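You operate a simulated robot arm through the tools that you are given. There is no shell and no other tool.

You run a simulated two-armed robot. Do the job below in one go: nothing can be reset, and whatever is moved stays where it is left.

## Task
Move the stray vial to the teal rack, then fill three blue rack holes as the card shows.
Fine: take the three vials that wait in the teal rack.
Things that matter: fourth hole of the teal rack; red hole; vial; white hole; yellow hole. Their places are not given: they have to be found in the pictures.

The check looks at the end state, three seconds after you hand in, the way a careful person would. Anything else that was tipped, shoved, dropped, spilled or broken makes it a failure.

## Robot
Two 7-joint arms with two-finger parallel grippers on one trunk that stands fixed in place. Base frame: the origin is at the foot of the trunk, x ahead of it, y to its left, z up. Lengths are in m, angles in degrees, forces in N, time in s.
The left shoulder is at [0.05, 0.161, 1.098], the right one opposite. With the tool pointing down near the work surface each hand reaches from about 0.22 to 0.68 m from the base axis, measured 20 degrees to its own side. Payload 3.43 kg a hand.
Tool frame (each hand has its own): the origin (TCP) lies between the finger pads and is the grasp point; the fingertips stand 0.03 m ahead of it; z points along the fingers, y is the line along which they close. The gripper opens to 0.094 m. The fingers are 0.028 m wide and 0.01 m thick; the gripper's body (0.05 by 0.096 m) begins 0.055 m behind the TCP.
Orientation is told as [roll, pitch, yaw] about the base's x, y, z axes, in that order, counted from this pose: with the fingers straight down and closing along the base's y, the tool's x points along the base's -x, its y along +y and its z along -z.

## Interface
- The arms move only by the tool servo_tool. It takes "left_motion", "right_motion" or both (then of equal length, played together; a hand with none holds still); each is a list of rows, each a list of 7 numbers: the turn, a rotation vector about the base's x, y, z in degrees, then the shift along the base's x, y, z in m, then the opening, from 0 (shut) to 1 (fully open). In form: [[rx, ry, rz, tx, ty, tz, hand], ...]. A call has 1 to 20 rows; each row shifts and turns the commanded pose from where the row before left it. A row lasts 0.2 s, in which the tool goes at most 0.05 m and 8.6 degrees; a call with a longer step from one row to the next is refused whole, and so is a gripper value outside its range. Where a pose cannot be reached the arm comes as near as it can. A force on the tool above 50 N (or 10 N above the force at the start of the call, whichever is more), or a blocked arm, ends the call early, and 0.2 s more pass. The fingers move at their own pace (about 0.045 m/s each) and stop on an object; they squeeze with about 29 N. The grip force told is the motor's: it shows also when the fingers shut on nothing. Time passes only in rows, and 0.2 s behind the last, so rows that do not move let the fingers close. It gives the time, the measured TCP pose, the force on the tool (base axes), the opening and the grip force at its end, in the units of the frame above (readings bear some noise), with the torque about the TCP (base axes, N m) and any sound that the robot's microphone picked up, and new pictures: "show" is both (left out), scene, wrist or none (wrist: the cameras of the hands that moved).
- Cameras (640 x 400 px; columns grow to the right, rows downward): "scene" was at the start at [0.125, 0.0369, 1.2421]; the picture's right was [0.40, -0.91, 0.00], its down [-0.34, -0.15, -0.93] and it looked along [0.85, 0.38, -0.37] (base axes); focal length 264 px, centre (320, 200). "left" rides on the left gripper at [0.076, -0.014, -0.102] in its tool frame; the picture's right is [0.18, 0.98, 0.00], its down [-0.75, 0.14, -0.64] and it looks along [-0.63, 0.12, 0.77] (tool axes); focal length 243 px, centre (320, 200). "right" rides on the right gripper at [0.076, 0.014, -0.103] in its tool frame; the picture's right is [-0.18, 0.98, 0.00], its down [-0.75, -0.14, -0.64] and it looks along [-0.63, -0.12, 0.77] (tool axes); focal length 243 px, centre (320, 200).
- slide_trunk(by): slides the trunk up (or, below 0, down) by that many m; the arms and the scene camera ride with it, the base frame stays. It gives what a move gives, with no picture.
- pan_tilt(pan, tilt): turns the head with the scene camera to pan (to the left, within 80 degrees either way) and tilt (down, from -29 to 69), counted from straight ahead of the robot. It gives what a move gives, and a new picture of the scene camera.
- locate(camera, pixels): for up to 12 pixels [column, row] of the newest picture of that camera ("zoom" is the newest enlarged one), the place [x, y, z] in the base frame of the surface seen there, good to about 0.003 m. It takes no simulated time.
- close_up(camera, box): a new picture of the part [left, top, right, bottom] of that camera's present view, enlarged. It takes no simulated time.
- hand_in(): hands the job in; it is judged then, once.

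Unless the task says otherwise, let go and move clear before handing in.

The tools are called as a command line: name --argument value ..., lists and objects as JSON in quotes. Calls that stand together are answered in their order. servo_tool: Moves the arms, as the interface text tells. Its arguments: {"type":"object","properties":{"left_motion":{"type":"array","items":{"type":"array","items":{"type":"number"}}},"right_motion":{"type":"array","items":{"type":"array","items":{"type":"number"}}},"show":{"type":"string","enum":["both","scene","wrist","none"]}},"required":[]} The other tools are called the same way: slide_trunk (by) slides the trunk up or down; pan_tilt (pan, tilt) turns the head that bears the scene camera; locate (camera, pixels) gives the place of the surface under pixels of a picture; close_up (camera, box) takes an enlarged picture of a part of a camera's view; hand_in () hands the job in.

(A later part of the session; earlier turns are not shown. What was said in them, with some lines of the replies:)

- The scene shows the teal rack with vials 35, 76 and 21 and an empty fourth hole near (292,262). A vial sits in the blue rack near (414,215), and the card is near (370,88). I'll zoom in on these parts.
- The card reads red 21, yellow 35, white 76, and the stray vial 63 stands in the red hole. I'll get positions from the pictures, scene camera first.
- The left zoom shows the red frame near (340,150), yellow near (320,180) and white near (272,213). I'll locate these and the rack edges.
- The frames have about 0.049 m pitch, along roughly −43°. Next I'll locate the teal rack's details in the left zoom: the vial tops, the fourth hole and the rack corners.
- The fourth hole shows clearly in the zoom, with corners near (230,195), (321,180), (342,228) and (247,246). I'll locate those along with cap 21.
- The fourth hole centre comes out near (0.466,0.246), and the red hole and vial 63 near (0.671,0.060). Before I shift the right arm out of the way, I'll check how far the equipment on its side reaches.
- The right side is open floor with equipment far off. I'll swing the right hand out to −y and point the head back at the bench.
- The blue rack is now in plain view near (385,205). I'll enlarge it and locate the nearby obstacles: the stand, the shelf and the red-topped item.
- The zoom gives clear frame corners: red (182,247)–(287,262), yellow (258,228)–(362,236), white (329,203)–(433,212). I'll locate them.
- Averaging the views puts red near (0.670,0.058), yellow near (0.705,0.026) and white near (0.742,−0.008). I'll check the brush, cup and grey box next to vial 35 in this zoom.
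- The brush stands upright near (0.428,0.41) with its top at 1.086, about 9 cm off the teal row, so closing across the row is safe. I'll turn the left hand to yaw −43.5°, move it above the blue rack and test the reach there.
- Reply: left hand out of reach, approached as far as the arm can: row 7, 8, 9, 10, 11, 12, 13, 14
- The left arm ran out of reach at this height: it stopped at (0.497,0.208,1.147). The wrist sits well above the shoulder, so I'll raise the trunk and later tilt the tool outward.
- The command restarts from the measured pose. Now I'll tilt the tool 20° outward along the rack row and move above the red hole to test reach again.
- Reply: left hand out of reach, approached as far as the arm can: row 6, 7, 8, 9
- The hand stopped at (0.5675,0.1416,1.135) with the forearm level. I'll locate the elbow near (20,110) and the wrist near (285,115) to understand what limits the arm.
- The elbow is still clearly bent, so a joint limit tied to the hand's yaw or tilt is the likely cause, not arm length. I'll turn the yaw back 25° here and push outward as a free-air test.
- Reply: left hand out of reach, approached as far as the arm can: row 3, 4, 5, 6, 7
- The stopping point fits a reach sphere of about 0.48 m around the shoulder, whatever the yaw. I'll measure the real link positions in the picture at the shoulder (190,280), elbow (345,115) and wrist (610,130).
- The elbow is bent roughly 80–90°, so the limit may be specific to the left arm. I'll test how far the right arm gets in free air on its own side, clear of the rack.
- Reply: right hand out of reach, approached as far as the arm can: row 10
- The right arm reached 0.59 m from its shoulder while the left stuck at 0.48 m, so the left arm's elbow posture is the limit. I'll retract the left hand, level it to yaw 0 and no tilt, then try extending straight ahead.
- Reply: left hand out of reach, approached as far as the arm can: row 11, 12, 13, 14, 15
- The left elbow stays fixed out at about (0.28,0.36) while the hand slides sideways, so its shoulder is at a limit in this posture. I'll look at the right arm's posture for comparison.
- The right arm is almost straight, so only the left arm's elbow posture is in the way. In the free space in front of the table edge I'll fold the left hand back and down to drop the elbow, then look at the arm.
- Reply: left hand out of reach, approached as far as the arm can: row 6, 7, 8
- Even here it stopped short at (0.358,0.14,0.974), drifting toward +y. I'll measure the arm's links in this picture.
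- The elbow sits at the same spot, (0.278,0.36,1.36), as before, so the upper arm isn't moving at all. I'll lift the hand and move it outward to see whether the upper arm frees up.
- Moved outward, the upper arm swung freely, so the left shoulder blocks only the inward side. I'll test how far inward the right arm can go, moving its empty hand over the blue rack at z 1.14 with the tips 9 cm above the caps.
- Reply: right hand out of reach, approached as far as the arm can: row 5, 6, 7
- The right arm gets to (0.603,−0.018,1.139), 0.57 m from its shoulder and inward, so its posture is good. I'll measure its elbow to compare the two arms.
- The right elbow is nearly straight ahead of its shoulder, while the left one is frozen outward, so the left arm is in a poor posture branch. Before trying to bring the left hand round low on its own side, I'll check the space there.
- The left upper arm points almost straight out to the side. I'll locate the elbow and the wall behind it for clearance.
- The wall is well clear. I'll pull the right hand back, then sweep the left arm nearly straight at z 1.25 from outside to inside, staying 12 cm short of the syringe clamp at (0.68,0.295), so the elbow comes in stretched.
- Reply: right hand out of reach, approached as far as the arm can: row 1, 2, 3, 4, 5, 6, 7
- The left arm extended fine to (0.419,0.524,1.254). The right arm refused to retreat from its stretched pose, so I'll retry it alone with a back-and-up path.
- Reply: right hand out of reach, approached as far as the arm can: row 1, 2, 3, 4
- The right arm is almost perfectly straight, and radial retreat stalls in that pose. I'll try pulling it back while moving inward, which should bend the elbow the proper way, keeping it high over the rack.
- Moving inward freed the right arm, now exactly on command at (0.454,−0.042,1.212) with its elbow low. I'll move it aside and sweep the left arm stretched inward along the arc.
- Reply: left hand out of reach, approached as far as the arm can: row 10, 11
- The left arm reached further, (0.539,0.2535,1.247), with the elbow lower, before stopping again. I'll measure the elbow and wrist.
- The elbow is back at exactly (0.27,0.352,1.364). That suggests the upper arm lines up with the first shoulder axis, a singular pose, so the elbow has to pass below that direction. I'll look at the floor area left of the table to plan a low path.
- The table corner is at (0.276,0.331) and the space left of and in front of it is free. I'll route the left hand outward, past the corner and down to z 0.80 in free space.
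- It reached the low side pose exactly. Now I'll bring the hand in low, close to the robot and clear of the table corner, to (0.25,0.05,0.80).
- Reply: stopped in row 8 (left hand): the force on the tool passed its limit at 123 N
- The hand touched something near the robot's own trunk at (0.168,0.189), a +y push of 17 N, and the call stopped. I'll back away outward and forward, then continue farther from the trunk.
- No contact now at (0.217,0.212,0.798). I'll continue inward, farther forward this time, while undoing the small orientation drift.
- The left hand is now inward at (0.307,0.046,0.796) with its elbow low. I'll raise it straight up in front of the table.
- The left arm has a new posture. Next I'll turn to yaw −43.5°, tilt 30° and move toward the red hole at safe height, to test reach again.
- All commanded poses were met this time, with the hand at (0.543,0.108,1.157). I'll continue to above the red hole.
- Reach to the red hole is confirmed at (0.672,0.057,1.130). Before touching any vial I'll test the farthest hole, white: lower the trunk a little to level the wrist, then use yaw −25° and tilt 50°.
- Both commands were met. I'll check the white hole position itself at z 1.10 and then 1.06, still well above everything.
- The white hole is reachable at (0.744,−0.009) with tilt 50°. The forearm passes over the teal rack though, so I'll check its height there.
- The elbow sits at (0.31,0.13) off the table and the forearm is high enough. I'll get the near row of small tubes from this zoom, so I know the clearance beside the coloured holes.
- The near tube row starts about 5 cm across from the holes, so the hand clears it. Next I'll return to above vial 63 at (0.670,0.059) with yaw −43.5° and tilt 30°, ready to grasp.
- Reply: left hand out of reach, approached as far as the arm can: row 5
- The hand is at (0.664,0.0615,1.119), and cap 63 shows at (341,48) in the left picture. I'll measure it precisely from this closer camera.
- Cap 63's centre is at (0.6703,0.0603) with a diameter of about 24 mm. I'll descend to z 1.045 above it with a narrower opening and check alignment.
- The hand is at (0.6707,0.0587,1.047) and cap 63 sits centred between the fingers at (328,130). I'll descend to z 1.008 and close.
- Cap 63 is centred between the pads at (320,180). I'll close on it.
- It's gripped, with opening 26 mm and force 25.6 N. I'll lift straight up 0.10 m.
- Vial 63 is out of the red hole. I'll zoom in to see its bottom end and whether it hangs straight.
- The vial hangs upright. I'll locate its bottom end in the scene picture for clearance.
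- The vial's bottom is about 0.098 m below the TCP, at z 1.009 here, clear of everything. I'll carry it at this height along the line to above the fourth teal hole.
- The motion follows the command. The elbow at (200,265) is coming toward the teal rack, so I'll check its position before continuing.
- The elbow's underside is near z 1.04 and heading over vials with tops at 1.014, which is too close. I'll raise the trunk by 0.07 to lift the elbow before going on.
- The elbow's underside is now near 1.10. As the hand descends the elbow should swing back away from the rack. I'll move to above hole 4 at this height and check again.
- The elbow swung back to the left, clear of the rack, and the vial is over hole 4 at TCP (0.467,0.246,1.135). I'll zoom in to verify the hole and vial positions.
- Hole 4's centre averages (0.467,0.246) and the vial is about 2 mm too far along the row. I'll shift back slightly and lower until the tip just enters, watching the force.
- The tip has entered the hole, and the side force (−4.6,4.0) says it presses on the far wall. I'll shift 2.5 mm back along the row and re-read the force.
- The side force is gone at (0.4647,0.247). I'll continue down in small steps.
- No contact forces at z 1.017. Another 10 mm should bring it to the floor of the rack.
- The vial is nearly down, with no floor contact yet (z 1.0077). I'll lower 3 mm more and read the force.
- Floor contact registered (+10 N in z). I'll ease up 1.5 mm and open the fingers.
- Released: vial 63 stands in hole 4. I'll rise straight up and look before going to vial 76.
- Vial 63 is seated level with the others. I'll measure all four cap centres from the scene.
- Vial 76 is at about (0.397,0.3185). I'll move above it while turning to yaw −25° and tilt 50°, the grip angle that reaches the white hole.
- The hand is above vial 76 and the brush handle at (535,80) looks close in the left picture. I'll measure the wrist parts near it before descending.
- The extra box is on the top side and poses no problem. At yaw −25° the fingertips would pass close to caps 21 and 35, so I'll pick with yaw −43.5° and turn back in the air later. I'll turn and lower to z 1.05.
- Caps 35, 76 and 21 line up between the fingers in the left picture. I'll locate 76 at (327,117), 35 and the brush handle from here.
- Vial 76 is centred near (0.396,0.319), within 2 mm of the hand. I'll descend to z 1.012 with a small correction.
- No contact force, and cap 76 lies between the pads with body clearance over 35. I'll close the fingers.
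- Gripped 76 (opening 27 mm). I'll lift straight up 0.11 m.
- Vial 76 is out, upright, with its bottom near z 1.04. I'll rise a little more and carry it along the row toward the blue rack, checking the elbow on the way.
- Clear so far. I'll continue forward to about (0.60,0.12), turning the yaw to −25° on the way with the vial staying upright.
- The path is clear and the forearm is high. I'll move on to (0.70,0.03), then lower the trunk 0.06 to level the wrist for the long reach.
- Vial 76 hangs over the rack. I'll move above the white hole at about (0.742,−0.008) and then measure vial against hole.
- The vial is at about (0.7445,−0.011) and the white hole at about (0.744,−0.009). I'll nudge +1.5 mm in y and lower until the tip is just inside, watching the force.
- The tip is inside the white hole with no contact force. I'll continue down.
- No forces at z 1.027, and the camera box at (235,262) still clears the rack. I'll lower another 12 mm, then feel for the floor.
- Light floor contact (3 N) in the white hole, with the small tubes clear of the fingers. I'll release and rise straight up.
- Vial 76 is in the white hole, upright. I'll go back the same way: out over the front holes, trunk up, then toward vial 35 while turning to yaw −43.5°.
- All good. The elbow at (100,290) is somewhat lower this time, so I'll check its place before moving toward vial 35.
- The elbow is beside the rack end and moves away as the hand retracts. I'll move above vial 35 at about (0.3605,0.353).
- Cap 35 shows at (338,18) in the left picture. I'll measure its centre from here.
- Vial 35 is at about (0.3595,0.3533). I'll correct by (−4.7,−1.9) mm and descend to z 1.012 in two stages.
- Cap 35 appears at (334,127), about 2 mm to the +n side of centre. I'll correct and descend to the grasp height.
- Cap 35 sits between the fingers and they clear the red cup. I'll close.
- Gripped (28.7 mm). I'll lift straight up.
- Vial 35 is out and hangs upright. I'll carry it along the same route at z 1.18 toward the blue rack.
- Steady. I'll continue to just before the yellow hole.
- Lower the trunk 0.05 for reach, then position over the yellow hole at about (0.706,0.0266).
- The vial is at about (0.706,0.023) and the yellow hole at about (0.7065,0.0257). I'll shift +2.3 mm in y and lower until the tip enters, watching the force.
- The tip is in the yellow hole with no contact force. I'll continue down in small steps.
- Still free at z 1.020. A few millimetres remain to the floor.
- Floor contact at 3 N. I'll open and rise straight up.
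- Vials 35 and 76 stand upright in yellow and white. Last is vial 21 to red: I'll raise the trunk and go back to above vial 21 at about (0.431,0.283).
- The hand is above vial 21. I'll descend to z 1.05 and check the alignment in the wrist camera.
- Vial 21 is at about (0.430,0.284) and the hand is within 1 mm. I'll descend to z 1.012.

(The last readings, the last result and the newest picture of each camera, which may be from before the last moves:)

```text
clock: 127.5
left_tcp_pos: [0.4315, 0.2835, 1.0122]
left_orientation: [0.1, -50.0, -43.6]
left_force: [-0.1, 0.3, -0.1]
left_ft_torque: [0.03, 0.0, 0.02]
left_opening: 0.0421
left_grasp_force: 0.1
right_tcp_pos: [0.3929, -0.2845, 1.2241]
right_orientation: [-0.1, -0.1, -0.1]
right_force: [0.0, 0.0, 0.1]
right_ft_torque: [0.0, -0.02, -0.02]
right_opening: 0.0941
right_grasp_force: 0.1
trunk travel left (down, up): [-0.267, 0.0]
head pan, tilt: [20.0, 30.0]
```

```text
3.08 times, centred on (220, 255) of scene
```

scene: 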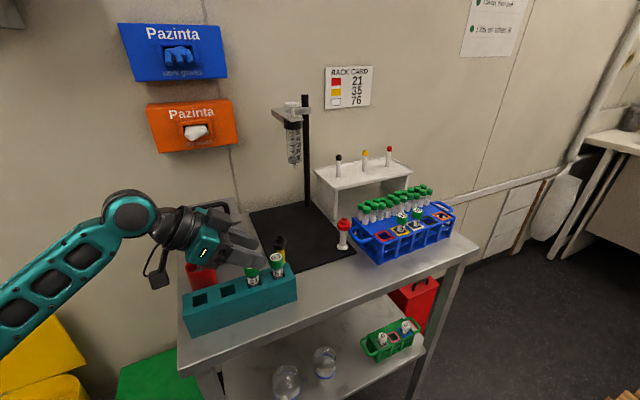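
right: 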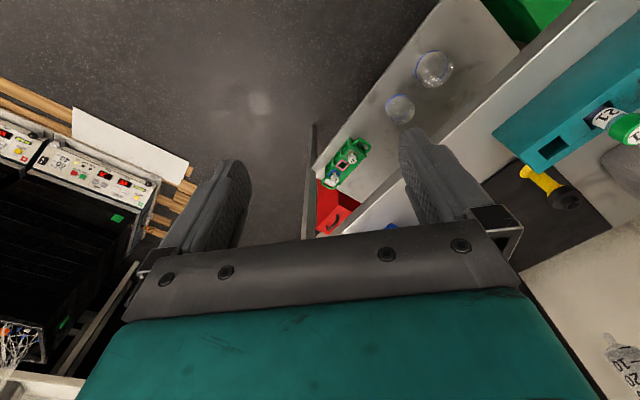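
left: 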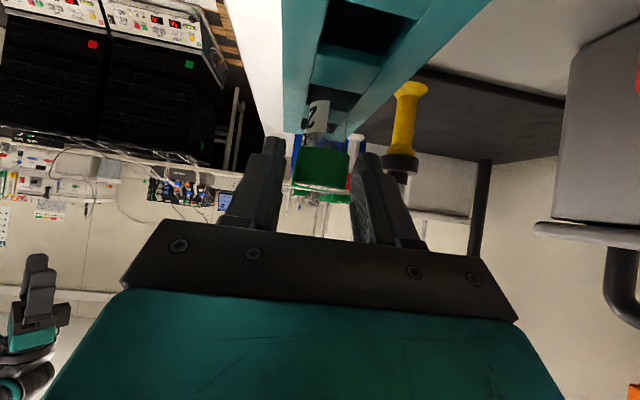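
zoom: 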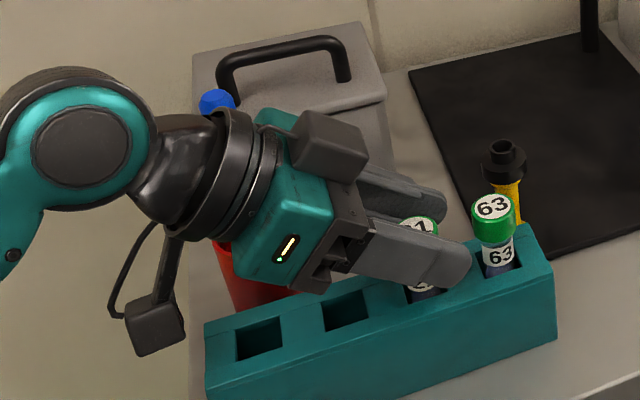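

Cap 21 is between the pads, clear of 63. I'll close.

servo_tool --left_motion '[[0, 0, 0, 0, 0, 0, 0.3], [0, 0, 0, 0, 0, 0, 0.1], [0, 0, 0, 0, 0, 0, 0], [0, 0, 0, 0, 0, 0, 0], [0, 0, 0, 0, 0, 0, 0]]' --show "none"

```text
clock: 128.8
left_tcp_pos: [0.4291, 0.2836, 1.0129]
left_orientation: [0.0, -49.9, -43.6]
left_force: [-1.2, -1.9, -1.5]
left_ft_torque: [-0.05, 0.02, 0.01]
left_opening: 0.0272
left_grasp_force: 26.0
right_tcp_pos: [0.3921, -0.2842, 1.2227]
right_orientation: [0.0, -0.1, -0.2]
right_force: [-0.6, 0.3, -0.9]
right_ft_torque: [0.03, 0.0, 0.0]
right_opening: 0.0942
right_grasp_force: 0.0
trunk travel left (down, up): [-0.267, 0.0]
head pan, tilt: [20.0, 30.0]
```

Gripped (27.2 mm). I'll lift straight up to z 1.18.

servo_tool --left_motion '[[0, 0, 0, 0, 0, 0.01, 0], [0, 0, 0, 0, 0, 0.02, 0], [0, 0, 0, 0, 0, 0.03, 0], [0, 0, 0, 0, 0, 0.03, 0], [0, 0, 0, 0, 0, 0.03, 0], [0, 0, 0, 0, 0, 0.03, 0], [0, 0, 0, 0, 0, 0.02, 0], [0, 0, 0, 0, 0, 0, 0]]' --show "both"

close_up --camera "scene" --box '[150, 160, 310, 310]'

```text
clock: 130.6
left_tcp_pos: [0.4311, 0.2848, 1.184]
left_orientation: [0.0, -50.1, -43.5]
left_force: [-0.2, 0.4, 1.0]
left_ft_torque: [-0.01, 0.01, 0.0]
left_opening: 0.027
left_grasp_force: 26.3
right_tcp_pos: [0.3929, -0.2847, 1.2235]
right_orientation: [-0.1, -0.1, -0.1]
right_force: [0.7, -0.3, 0.4]
right_ft_torque: [0.0, -0.03, 0.02]
right_opening: 0.0939
right_grasp_force: 0.1
trunk travel left (down, up): [-0.267, 0.0]
head pan, tilt: [20.0, 30.0]
```

scene: 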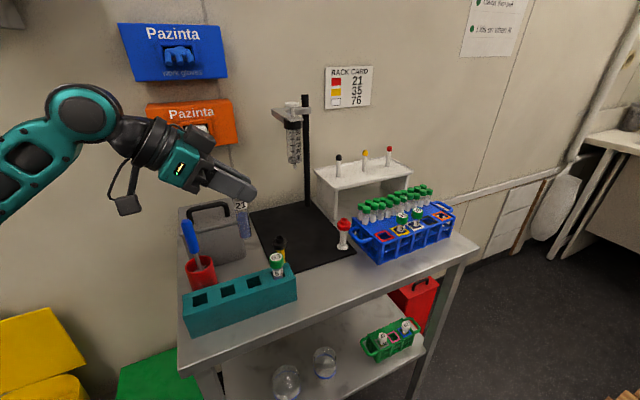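
left: 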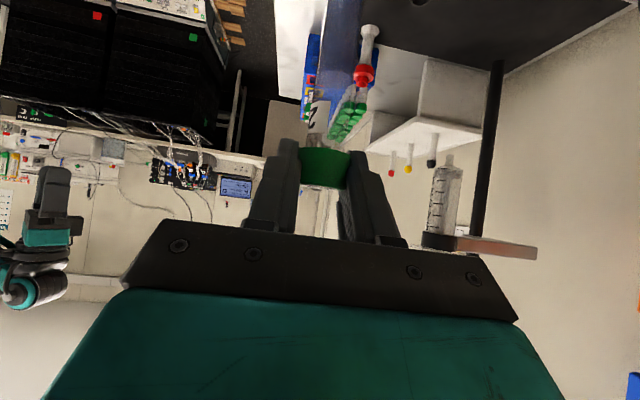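

```text
2.67 times, centred on (230, 235) of scene
```

zoom: 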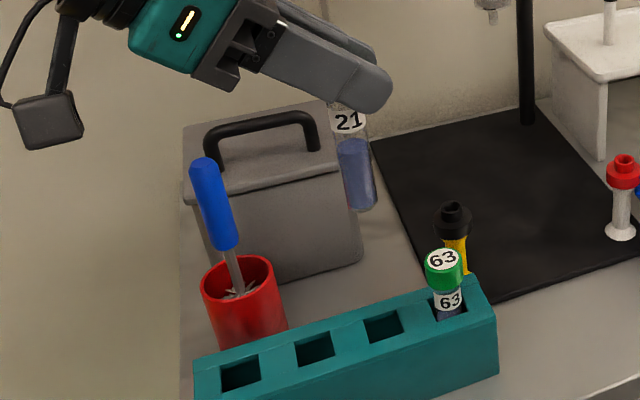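

Vial 21 is lifted and upright. I'll carry it toward the red hole on the same route.

servo_tool --left_motion '[[0, 0, 0, 0.02377, -0.0223, 0, 0], [0, 0, 0, 0.02377, -0.0223, 0, 0], [0, 0, 0, 0.02377, -0.0223, 0, 0], [0, 0, 0, 0.02377, -0.0223, 0, 0], [0, 0, 0, 0.02377, -0.0223, 0, 0], [0, 0, 0, 0.02377, -0.0223, 0, 0], [0, 0, 0, 0.02377, -0.0223, 0, 0], [0, 0, 0, 0.02377, -0.0223, 0, 0], [0, 0, 0, 0.02377, -0.0223, 0, 0]]' --show "scene"

```text
clock: 132.6
left_tcp_pos: [0.6456, 0.0832, 1.1826]
left_orientation: [0.2, -49.9, -43.7]
left_force: [-0.1, 0.0, 0.5]
left_ft_torque: [-0.03, 0.04, -0.01]
left_opening: 0.0269
left_grasp_force: 25.7
right_tcp_pos: [0.3931, -0.286, 1.2231]
right_orientation: [0.0, -0.1, -0.1]
right_force: [0.8, -0.7, 0.5]
right_ft_torque: [0.01, 0.0, 0.01]
right_opening: 0.0939
right_grasp_force: 0.0
trunk travel left (down, up): [-0.267, 0.0]
head pan, tilt: [20.0, 30.0]
```

scene: 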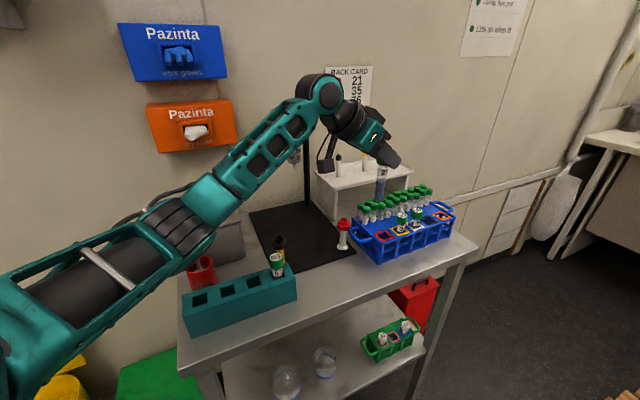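

I'll move over the red hole at about (0.670,0.0605), lower to z 1.11, and compare vial and frame.

servo_tool --left_motion '[[0, 0, 0, 0.0122, -0.0114, -0.02, 0], [0, 0, 0, 0.0122, -0.0113, -0.025, 0], [0, 0, 0, 0, 0, -0.025, 0], [0, 0, 0, 0, 0, 0, 0]]' --show "both"

close_up --camera "scene" --box '[340, 150, 460, 270]'

```text
clock: 133.6
left_tcp_pos: [0.67, 0.0602, 1.1115]
left_orientation: [0.1, -50.0, -43.6]
left_force: [-0.2, 1.1, 0.2]
left_ft_torque: [-0.01, 0.02, 0.0]
left_opening: 0.0269
left_grasp_force: 26.4
right_tcp_pos: [0.3924, -0.2834, 1.2235]
right_orientation: [0.0, -0.1, -0.1]
right_force: [-0.5, -0.1, 0.3]
right_ft_torque: [0.03, 0.01, -0.02]
right_opening: 0.0938
right_grasp_force: 0.2
trunk travel left (down, up): [-0.267, 0.0]
head pan, tilt: [20.0, 30.0]
```

scene: 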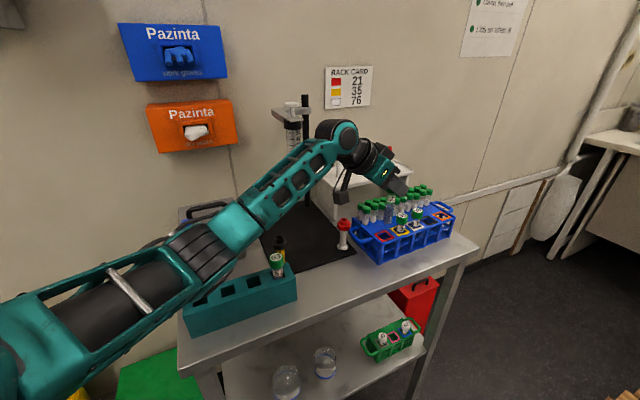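
left: 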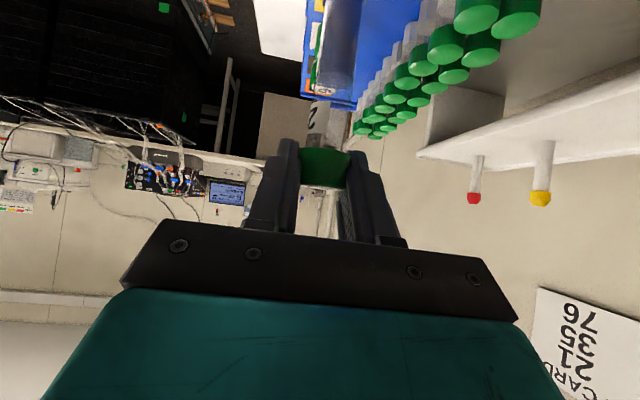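

```text
3.33 times, centred on (400, 210) of scene
```

zoom: 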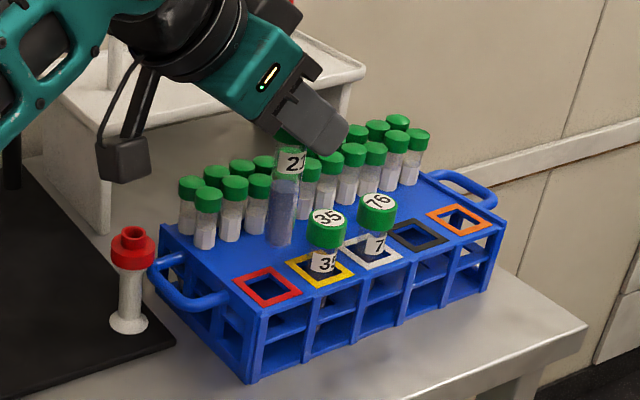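

locate --camera "scene" --pixels '[[388.3, 220.5], [388.9, 213], [389.4, 206], [373.9, 235.2], [384.4, 230.3], [394.4, 237.6], [383.8, 241.8], [215, 268], [235, 255], [190, 300], [398, 215]]'

```text
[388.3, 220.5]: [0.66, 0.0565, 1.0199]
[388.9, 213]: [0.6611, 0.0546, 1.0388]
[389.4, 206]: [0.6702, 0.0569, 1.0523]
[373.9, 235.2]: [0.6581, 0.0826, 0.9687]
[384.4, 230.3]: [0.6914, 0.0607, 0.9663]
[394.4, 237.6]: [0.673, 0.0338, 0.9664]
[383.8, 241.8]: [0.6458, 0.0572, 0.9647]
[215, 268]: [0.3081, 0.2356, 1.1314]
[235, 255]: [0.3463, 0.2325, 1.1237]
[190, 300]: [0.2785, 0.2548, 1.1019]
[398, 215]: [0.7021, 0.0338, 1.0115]
```

The vial and the red hole (about (0.669,0.060)) agree within 2 mm. I'll shift (−1,+1.5) mm and lower until the tip enters, watching the force.

servo_tool --left_motion '[[0, 0, 0, -0.001, 0.0015, -0.015, 0], [0, 0, 0, 0, 0, -0.015, 0], [0, 0, 0, 0, 0, -0.012, 0], [0, 0, 0, 0, 0, -0.006, 0], [0, 0, 0, 0, 0, -0.006, 0], [0, 0, 0, 0, 0, 0, 0]]' --show "scene"

close_up --camera "scene" --box '[340, 170, 440, 270]'

```text
clock: 134.9
left_tcp_pos: [0.6699, 0.0617, 1.0585]
left_orientation: [0.1, -50.1, -43.6]
left_force: [-0.3, -0.4, 0.4]
left_ft_torque: [-0.01, 0.02, 0.02]
left_opening: 0.0268
left_grasp_force: 25.8
right_tcp_pos: [0.3922, -0.2846, 1.2234]
right_orientation: [-0.1, -0.1, -0.1]
right_force: [0.5, -0.1, -0.1]
right_ft_torque: [0.0, 0.02, -0.07]
right_opening: 0.0942
right_grasp_force: 0.0
trunk travel left (down, up): [-0.267, 0.0]
head pan, tilt: [20.0, 30.0]
```

scene: 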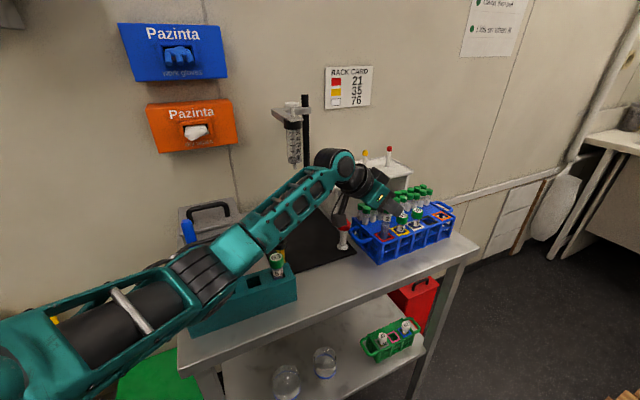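

```text
4.00 times, centred on (390, 220) of scene
```

zoom: 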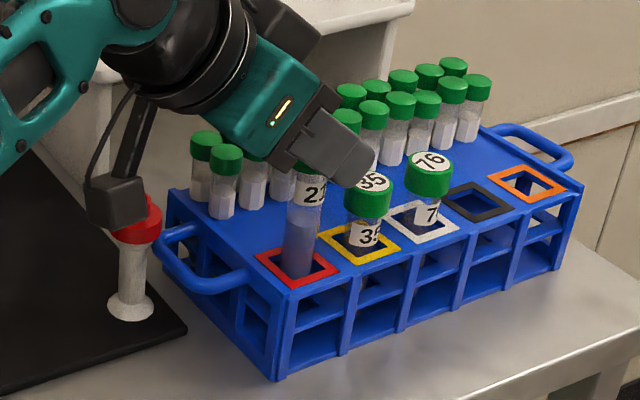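

The tip is in the red hole with no force. The forearm passes near vial 63 at (277,262), so I'll check that clearance before going lower.

locate --camera "scene" --pixels '[[262, 250], [275, 240], [300, 215], [240, 275], [225, 290], [205, 310], [276, 258], [330, 190]]'

close_up --camera "scene" --box '[170, 190, 330, 330]'

```text
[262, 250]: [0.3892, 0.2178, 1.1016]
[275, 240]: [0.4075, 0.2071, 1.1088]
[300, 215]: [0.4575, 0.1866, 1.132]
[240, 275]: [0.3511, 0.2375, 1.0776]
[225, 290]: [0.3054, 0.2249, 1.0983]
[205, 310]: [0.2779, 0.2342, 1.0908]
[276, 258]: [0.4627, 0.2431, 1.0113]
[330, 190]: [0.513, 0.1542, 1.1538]
```

```text
2.86 times, centred on (250, 260) of scene
```

zoom: 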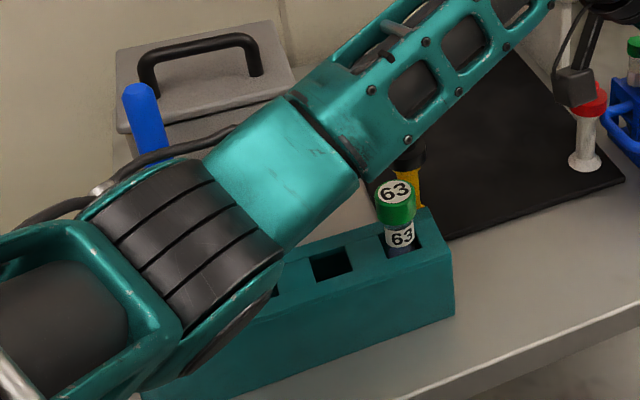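

The forearm underside is about 9 cm above vial 63, so there is room. I'll continue lowering.

servo_tool --left_motion '[[0, 0, 0, 0, 0, -0.008, 0], [0, 0, 0, 0, 0, -0.008, 0], [0, 0, 0, 0, 0, -0.008, 0], [0, 0, 0, 0, 0, -0.008, 0], [0, 0, 0, 0, 0, -0.006, 0], [0, 0, 0, 0, 0, 0, 0]]' --show "both"

close_up --camera "scene" --box '[340, 170, 440, 270]'

```text
clock: 136.3
left_tcp_pos: [0.6695, 0.0635, 1.0209]
left_orientation: [0.1, -50.0, -43.6]
left_force: [0.1, -0.8, -0.4]
left_ft_torque: [0.0, 0.0, 0.01]
left_opening: 0.0264
left_grasp_force: 26.4
right_tcp_pos: [0.3927, -0.2839, 1.2235]
right_orientation: [0.0, -0.2, 0.0]
right_force: [-0.2, 0.2, -0.5]
right_ft_torque: [-0.01, 0.0, 0.01]
right_opening: 0.0941
right_grasp_force: 0.1
trunk travel left (down, up): [-0.267, 0.0]
head pan, tilt: [20.0, 30.0]
```

scene: 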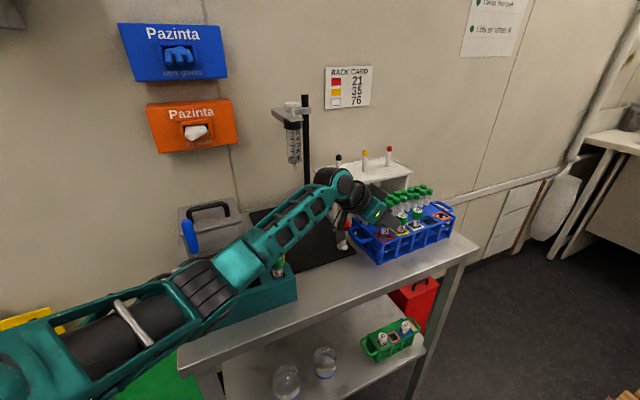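
left: 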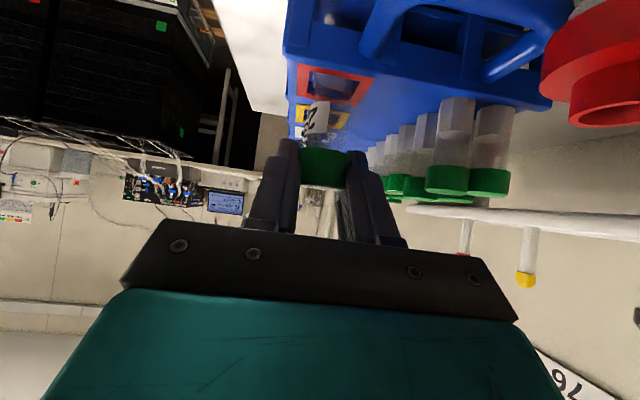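

```text
4.00 times, centred on (390, 220) of scene
```

zoom: 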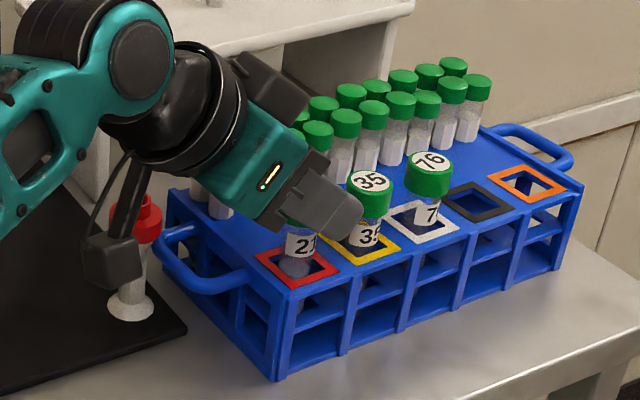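

Free at z 1.021. I'll go down the last millimetres to the floor.

servo_tool --left_motion '[[0, 0, 0, 0, 0, -0.004, 0], [0, 0, 0, 0, 0, -0.003, 0], [0, 0, 0, 0, 0, -0.001, 0], [0, 0, 0, 0, 0, 0, 0]]' --show "none"

```text
clock: 137.3
left_tcp_pos: [0.6689, 0.0622, 1.0129]
left_orientation: [0.1, -49.8, -43.6]
left_force: [-2.4, -0.4, -1.7]
left_ft_torque: [0.03, 0.09, -0.01]
left_opening: 0.0267
left_grasp_force: 26.4
right_tcp_pos: [0.3918, -0.2843, 1.2242]
right_orientation: [0.0, -0.1, -0.1]
right_force: [-0.5, -0.7, 0.3]
right_ft_torque: [0.01, 0.02, -0.01]
right_opening: 0.0939
right_grasp_force: 0.1
trunk travel left (down, up): [-0.267, 0.0]
head pan, tilt: [20.0, 30.0]
```

servo_tool --left_motion '[[0, 0, 0, 0, 0, -0.0015, 0], [0, 0, 0, 0, 0, 0, 0]]' --show "none"

```text
clock: 137.9
left_tcp_pos: [0.6701, 0.0623, 1.013]
left_orientation: [0.1, -50.1, -43.6]
left_force: [-3.0, 0.6, 2.4]
left_ft_torque: [0.07, 0.14, -0.06]
left_opening: 0.0265
left_grasp_force: 26.2
right_tcp_pos: [0.3914, -0.2846, 1.2237]
right_orientation: [0.0, -0.1, -0.1]
right_force: [0.4, 0.5, -0.5]
right_ft_torque: [0.05, -0.03, 0.0]
right_opening: 0.0941
right_grasp_force: 0.1
trunk travel left (down, up): [-0.267, 0.0]
head pan, tilt: [20.0, 30.0]
```

Floor contact at 2.4 N in the red hole. I'll open and rise straight up.

servo_tool --left_motion '[[0, 0, 0, 0, 0, 0, 0.3], [0, 0, 0, 0, 0, 0, 0.42], [0, 0, 0, 0, 0, 0, 0.45], [0, 0, 0, 0, 0, 0.01, 0.45], [0, 0, 0, 0, 0, 0.02, 0.45], [0, 0, 0, 0, 0, 0.03, 0.45], [0, 0, 0, 0, 0, 0.03, 0.45], [0, 0, 0, 0, 0, 0.03, 0.45], [0, 0, 0, 0, 0, 0.03, 0.45]]' --show "both"

close_up --camera "scene" --box '[340, 150, 460, 270]'

```text
clock: 139.9
left_tcp_pos: [0.6696, 0.0612, 1.163]
left_orientation: [0.0, -49.9, -43.6]
left_force: [0.0, 0.3, -0.3]
left_ft_torque: [-0.04, 0.01, 0.01]
left_opening: 0.0423
left_grasp_force: 0.1
right_tcp_pos: [0.393, -0.2848, 1.2239]
right_orientation: [0.0, -0.1, -0.1]
right_force: [-0.7, -0.2, -0.6]
right_ft_torque: [0.01, 0.01, 0.02]
right_opening: 0.0941
right_grasp_force: 0.0
trunk travel left (down, up): [-0.267, 0.0]
head pan, tilt: [20.0, 30.0]
```

scene: 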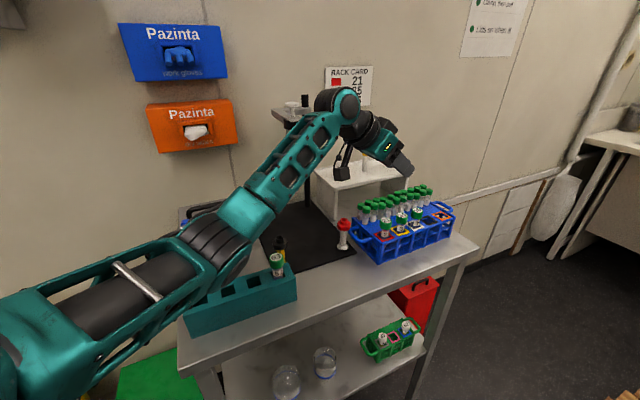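
left: 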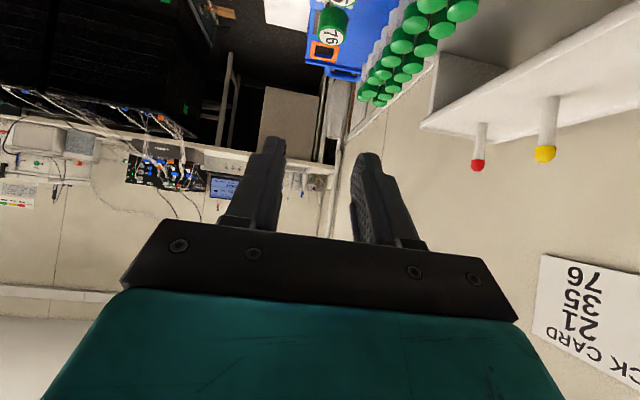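

```text
3.33 times, centred on (400, 210) of scene
```

zoom: 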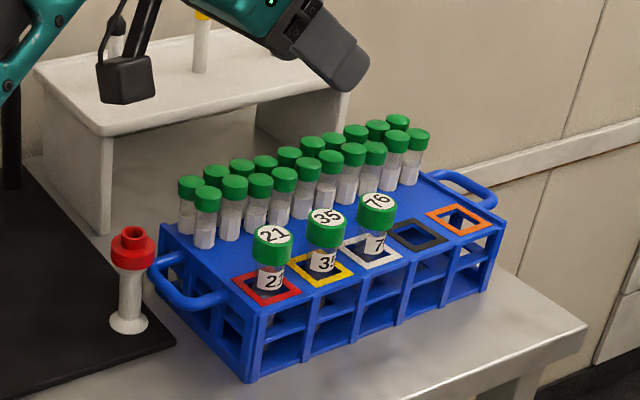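

21 is in red, 35 in yellow and 76 in white, all upright. I'll withdraw the left hand back and up, then look over everything.

servo_tool --left_motion '[[0, 0, 0, -0.01, 0, 0.02, 0.45], [0, 0, 0, -0.027, 0.005, 0.01, 0.45], [0, 0, 0, -0.027, 0.005, 0.01, 0.45], [0, 0, 0, -0.027, 0.003, 0.01, 0.45], [0, 0, 0, -0.027, 0, 0, 0.45], [0, 0, 0, -0.027, 0, 0, 0.45]]' --show "scene"

close_up --camera "scene" --box '[340, 150, 460, 270]'

close_up --camera "scene" --box '[170, 190, 350, 330]'

```text
clock: 141.3
left_tcp_pos: [0.5235, 0.0739, 1.2128]
left_orientation: [0.1, -50.0, -43.6]
left_force: [-0.3, 0.9, -0.1]
left_ft_torque: [0.04, 0.01, -0.01]
left_opening: 0.0421
left_grasp_force: 0.0
right_tcp_pos: [0.3928, -0.2846, 1.2239]
right_orientation: [0.1, -0.1, -0.2]
right_force: [-0.5, -0.1, 0.4]
right_ft_torque: [-0.03, -0.02, -0.01]
right_opening: 0.0943
right_grasp_force: 0.1
trunk travel left (down, up): [-0.267, 0.0]
head pan, tilt: [20.0, 30.0]
```

scene: 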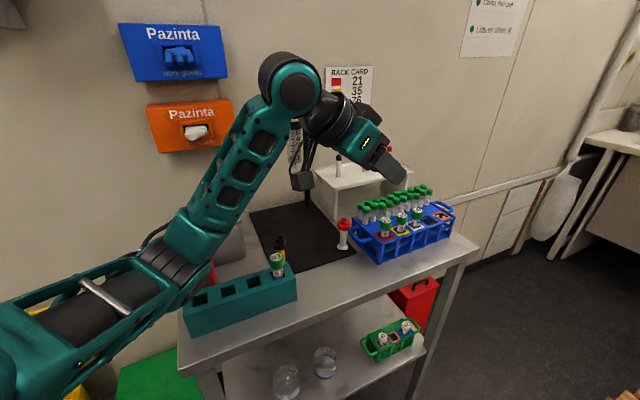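

```text
3.33 times, centred on (400, 210) of scene
```

zoom: 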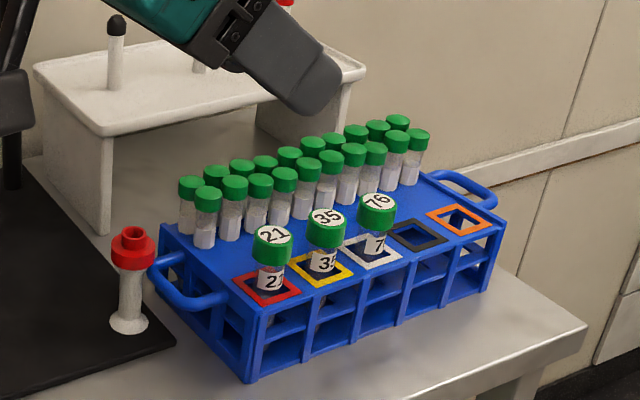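

```text
2.86 times, centred on (260, 260) of scene
```

zoom: 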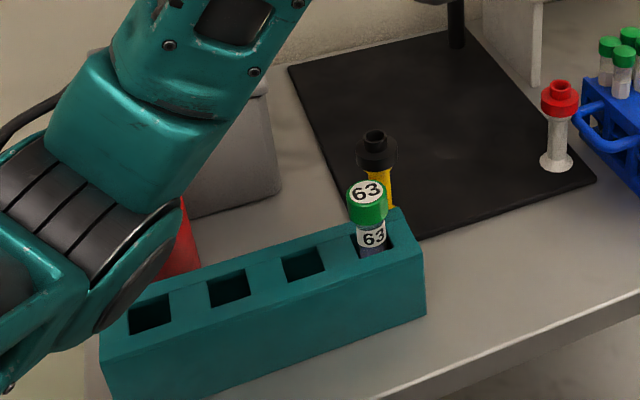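

Vial 63 stands in hole 4 and all three targets are filled. The elbow hides the brush cup, so I'll move the hand a bit inward and check that the cup and brush still stand.

servo_tool --left_motion '[[0, 0, 0, -0.005, -0.03, 0, 0.45], [0, 0, 0, -0.005, -0.03, 0, 0.45], [0, 0, 0, 0, -0.02, 0, 0.45]]' --show "scene"

pan_tilt --pan 35 --tilt 35

```text
clock: 142.2
left_tcp_pos: [0.5152, -0.0057, 1.2126]
left_orientation: [0.0, -50.0, -43.5]
left_force: [-0.1, 0.6, -0.6]
left_ft_torque: [-0.01, -0.03, 0.02]
left_opening: 0.0424
left_grasp_force: 0.1
right_tcp_pos: [0.3928, -0.2841, 1.2232]
right_orientation: [0.1, 0.0, -0.1]
right_force: [-0.2, 0.0, 0.5]
right_ft_torque: [0.01, 0.04, 0.0]
right_opening: 0.0938
right_grasp_force: 0.2
trunk travel left (down, up): [-0.267, 0.0]
head pan, tilt: [20.0, 30.0]
```

scene: 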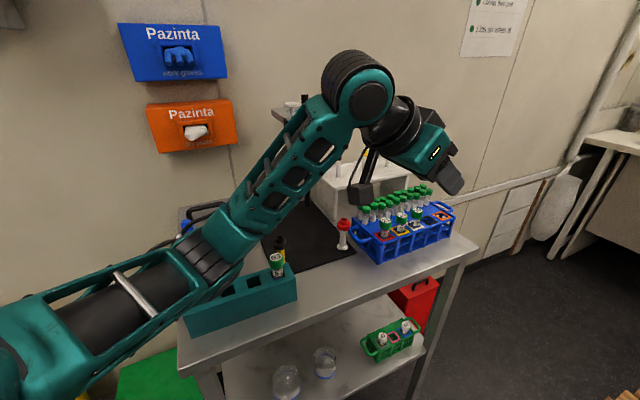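

```text
clock: 142.9
left_tcp_pos: [0.5142, -0.005, 1.2126]
left_orientation: [0.1, -50.0, -43.6]
left_force: [-0.6, 0.5, 0.0]
left_ft_torque: [0.0, -0.01, -0.01]
left_opening: 0.0424
left_grasp_force: 0.0
right_tcp_pos: [0.393, -0.2838, 1.223]
right_orientation: [0.0, -0.1, -0.2]
right_force: [0.8, 0.3, -0.3]
right_ft_torque: [-0.03, 0.02, 0.01]
right_opening: 0.0939
right_grasp_force: 0.1
trunk travel left (down, up): [-0.267, 0.0]
head pan, tilt: [35.0, 35.0]
```

scene: 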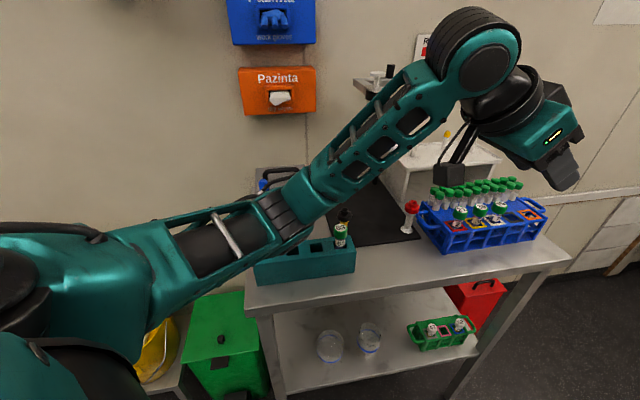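

close_up --camera "scene" --box '[230, 160, 350, 270]'

locate --camera "scene" --pixels '[[262, 186], [285, 215], [290, 235], [265, 200], [341, 228]]'

```text
3.64 times, centred on (290, 215) of scene
```

zoom: 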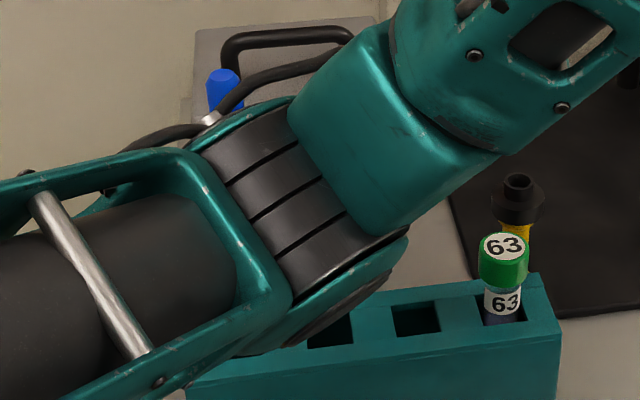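

```text
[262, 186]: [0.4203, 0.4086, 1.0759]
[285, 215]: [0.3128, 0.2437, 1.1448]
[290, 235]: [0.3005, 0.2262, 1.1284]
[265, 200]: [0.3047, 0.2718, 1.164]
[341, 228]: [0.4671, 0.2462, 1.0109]
```

The brush handle is where it was, at (0.42,0.409,1.076). Vial 63 stands in hole 4, and 21, 35 and 76 stand in red, yellow and white. Both hands are empty and clear, so I'm handing in.

hand_in

```text
The job is handed in.
```

The four vials are placed and the job is handed in; I have not seen the result of the check.

| Vial | Placed in |
|---|---|
| 63 (the stray, was in the red hole) | fourth hole of the teal rack |
| 21 | red hole of the blue rack |
| 35 | yellow hole |
| 76 | white hole |

- **Final state:** In the last pictures all four vials stand upright. The brush, its cup, the small tubes and the other items on the bench look undisturbed. Both hands are empty and clear of the racks.
- **Contact along the way:** While I was moving the empty left hand low beside the trunk, it hit something near (0.17, 0.19, 0.80) at up to 123 N and the move stopped. It was almost certainly the robot's own trunk. I backed it off, and nothing on the bench was touched.
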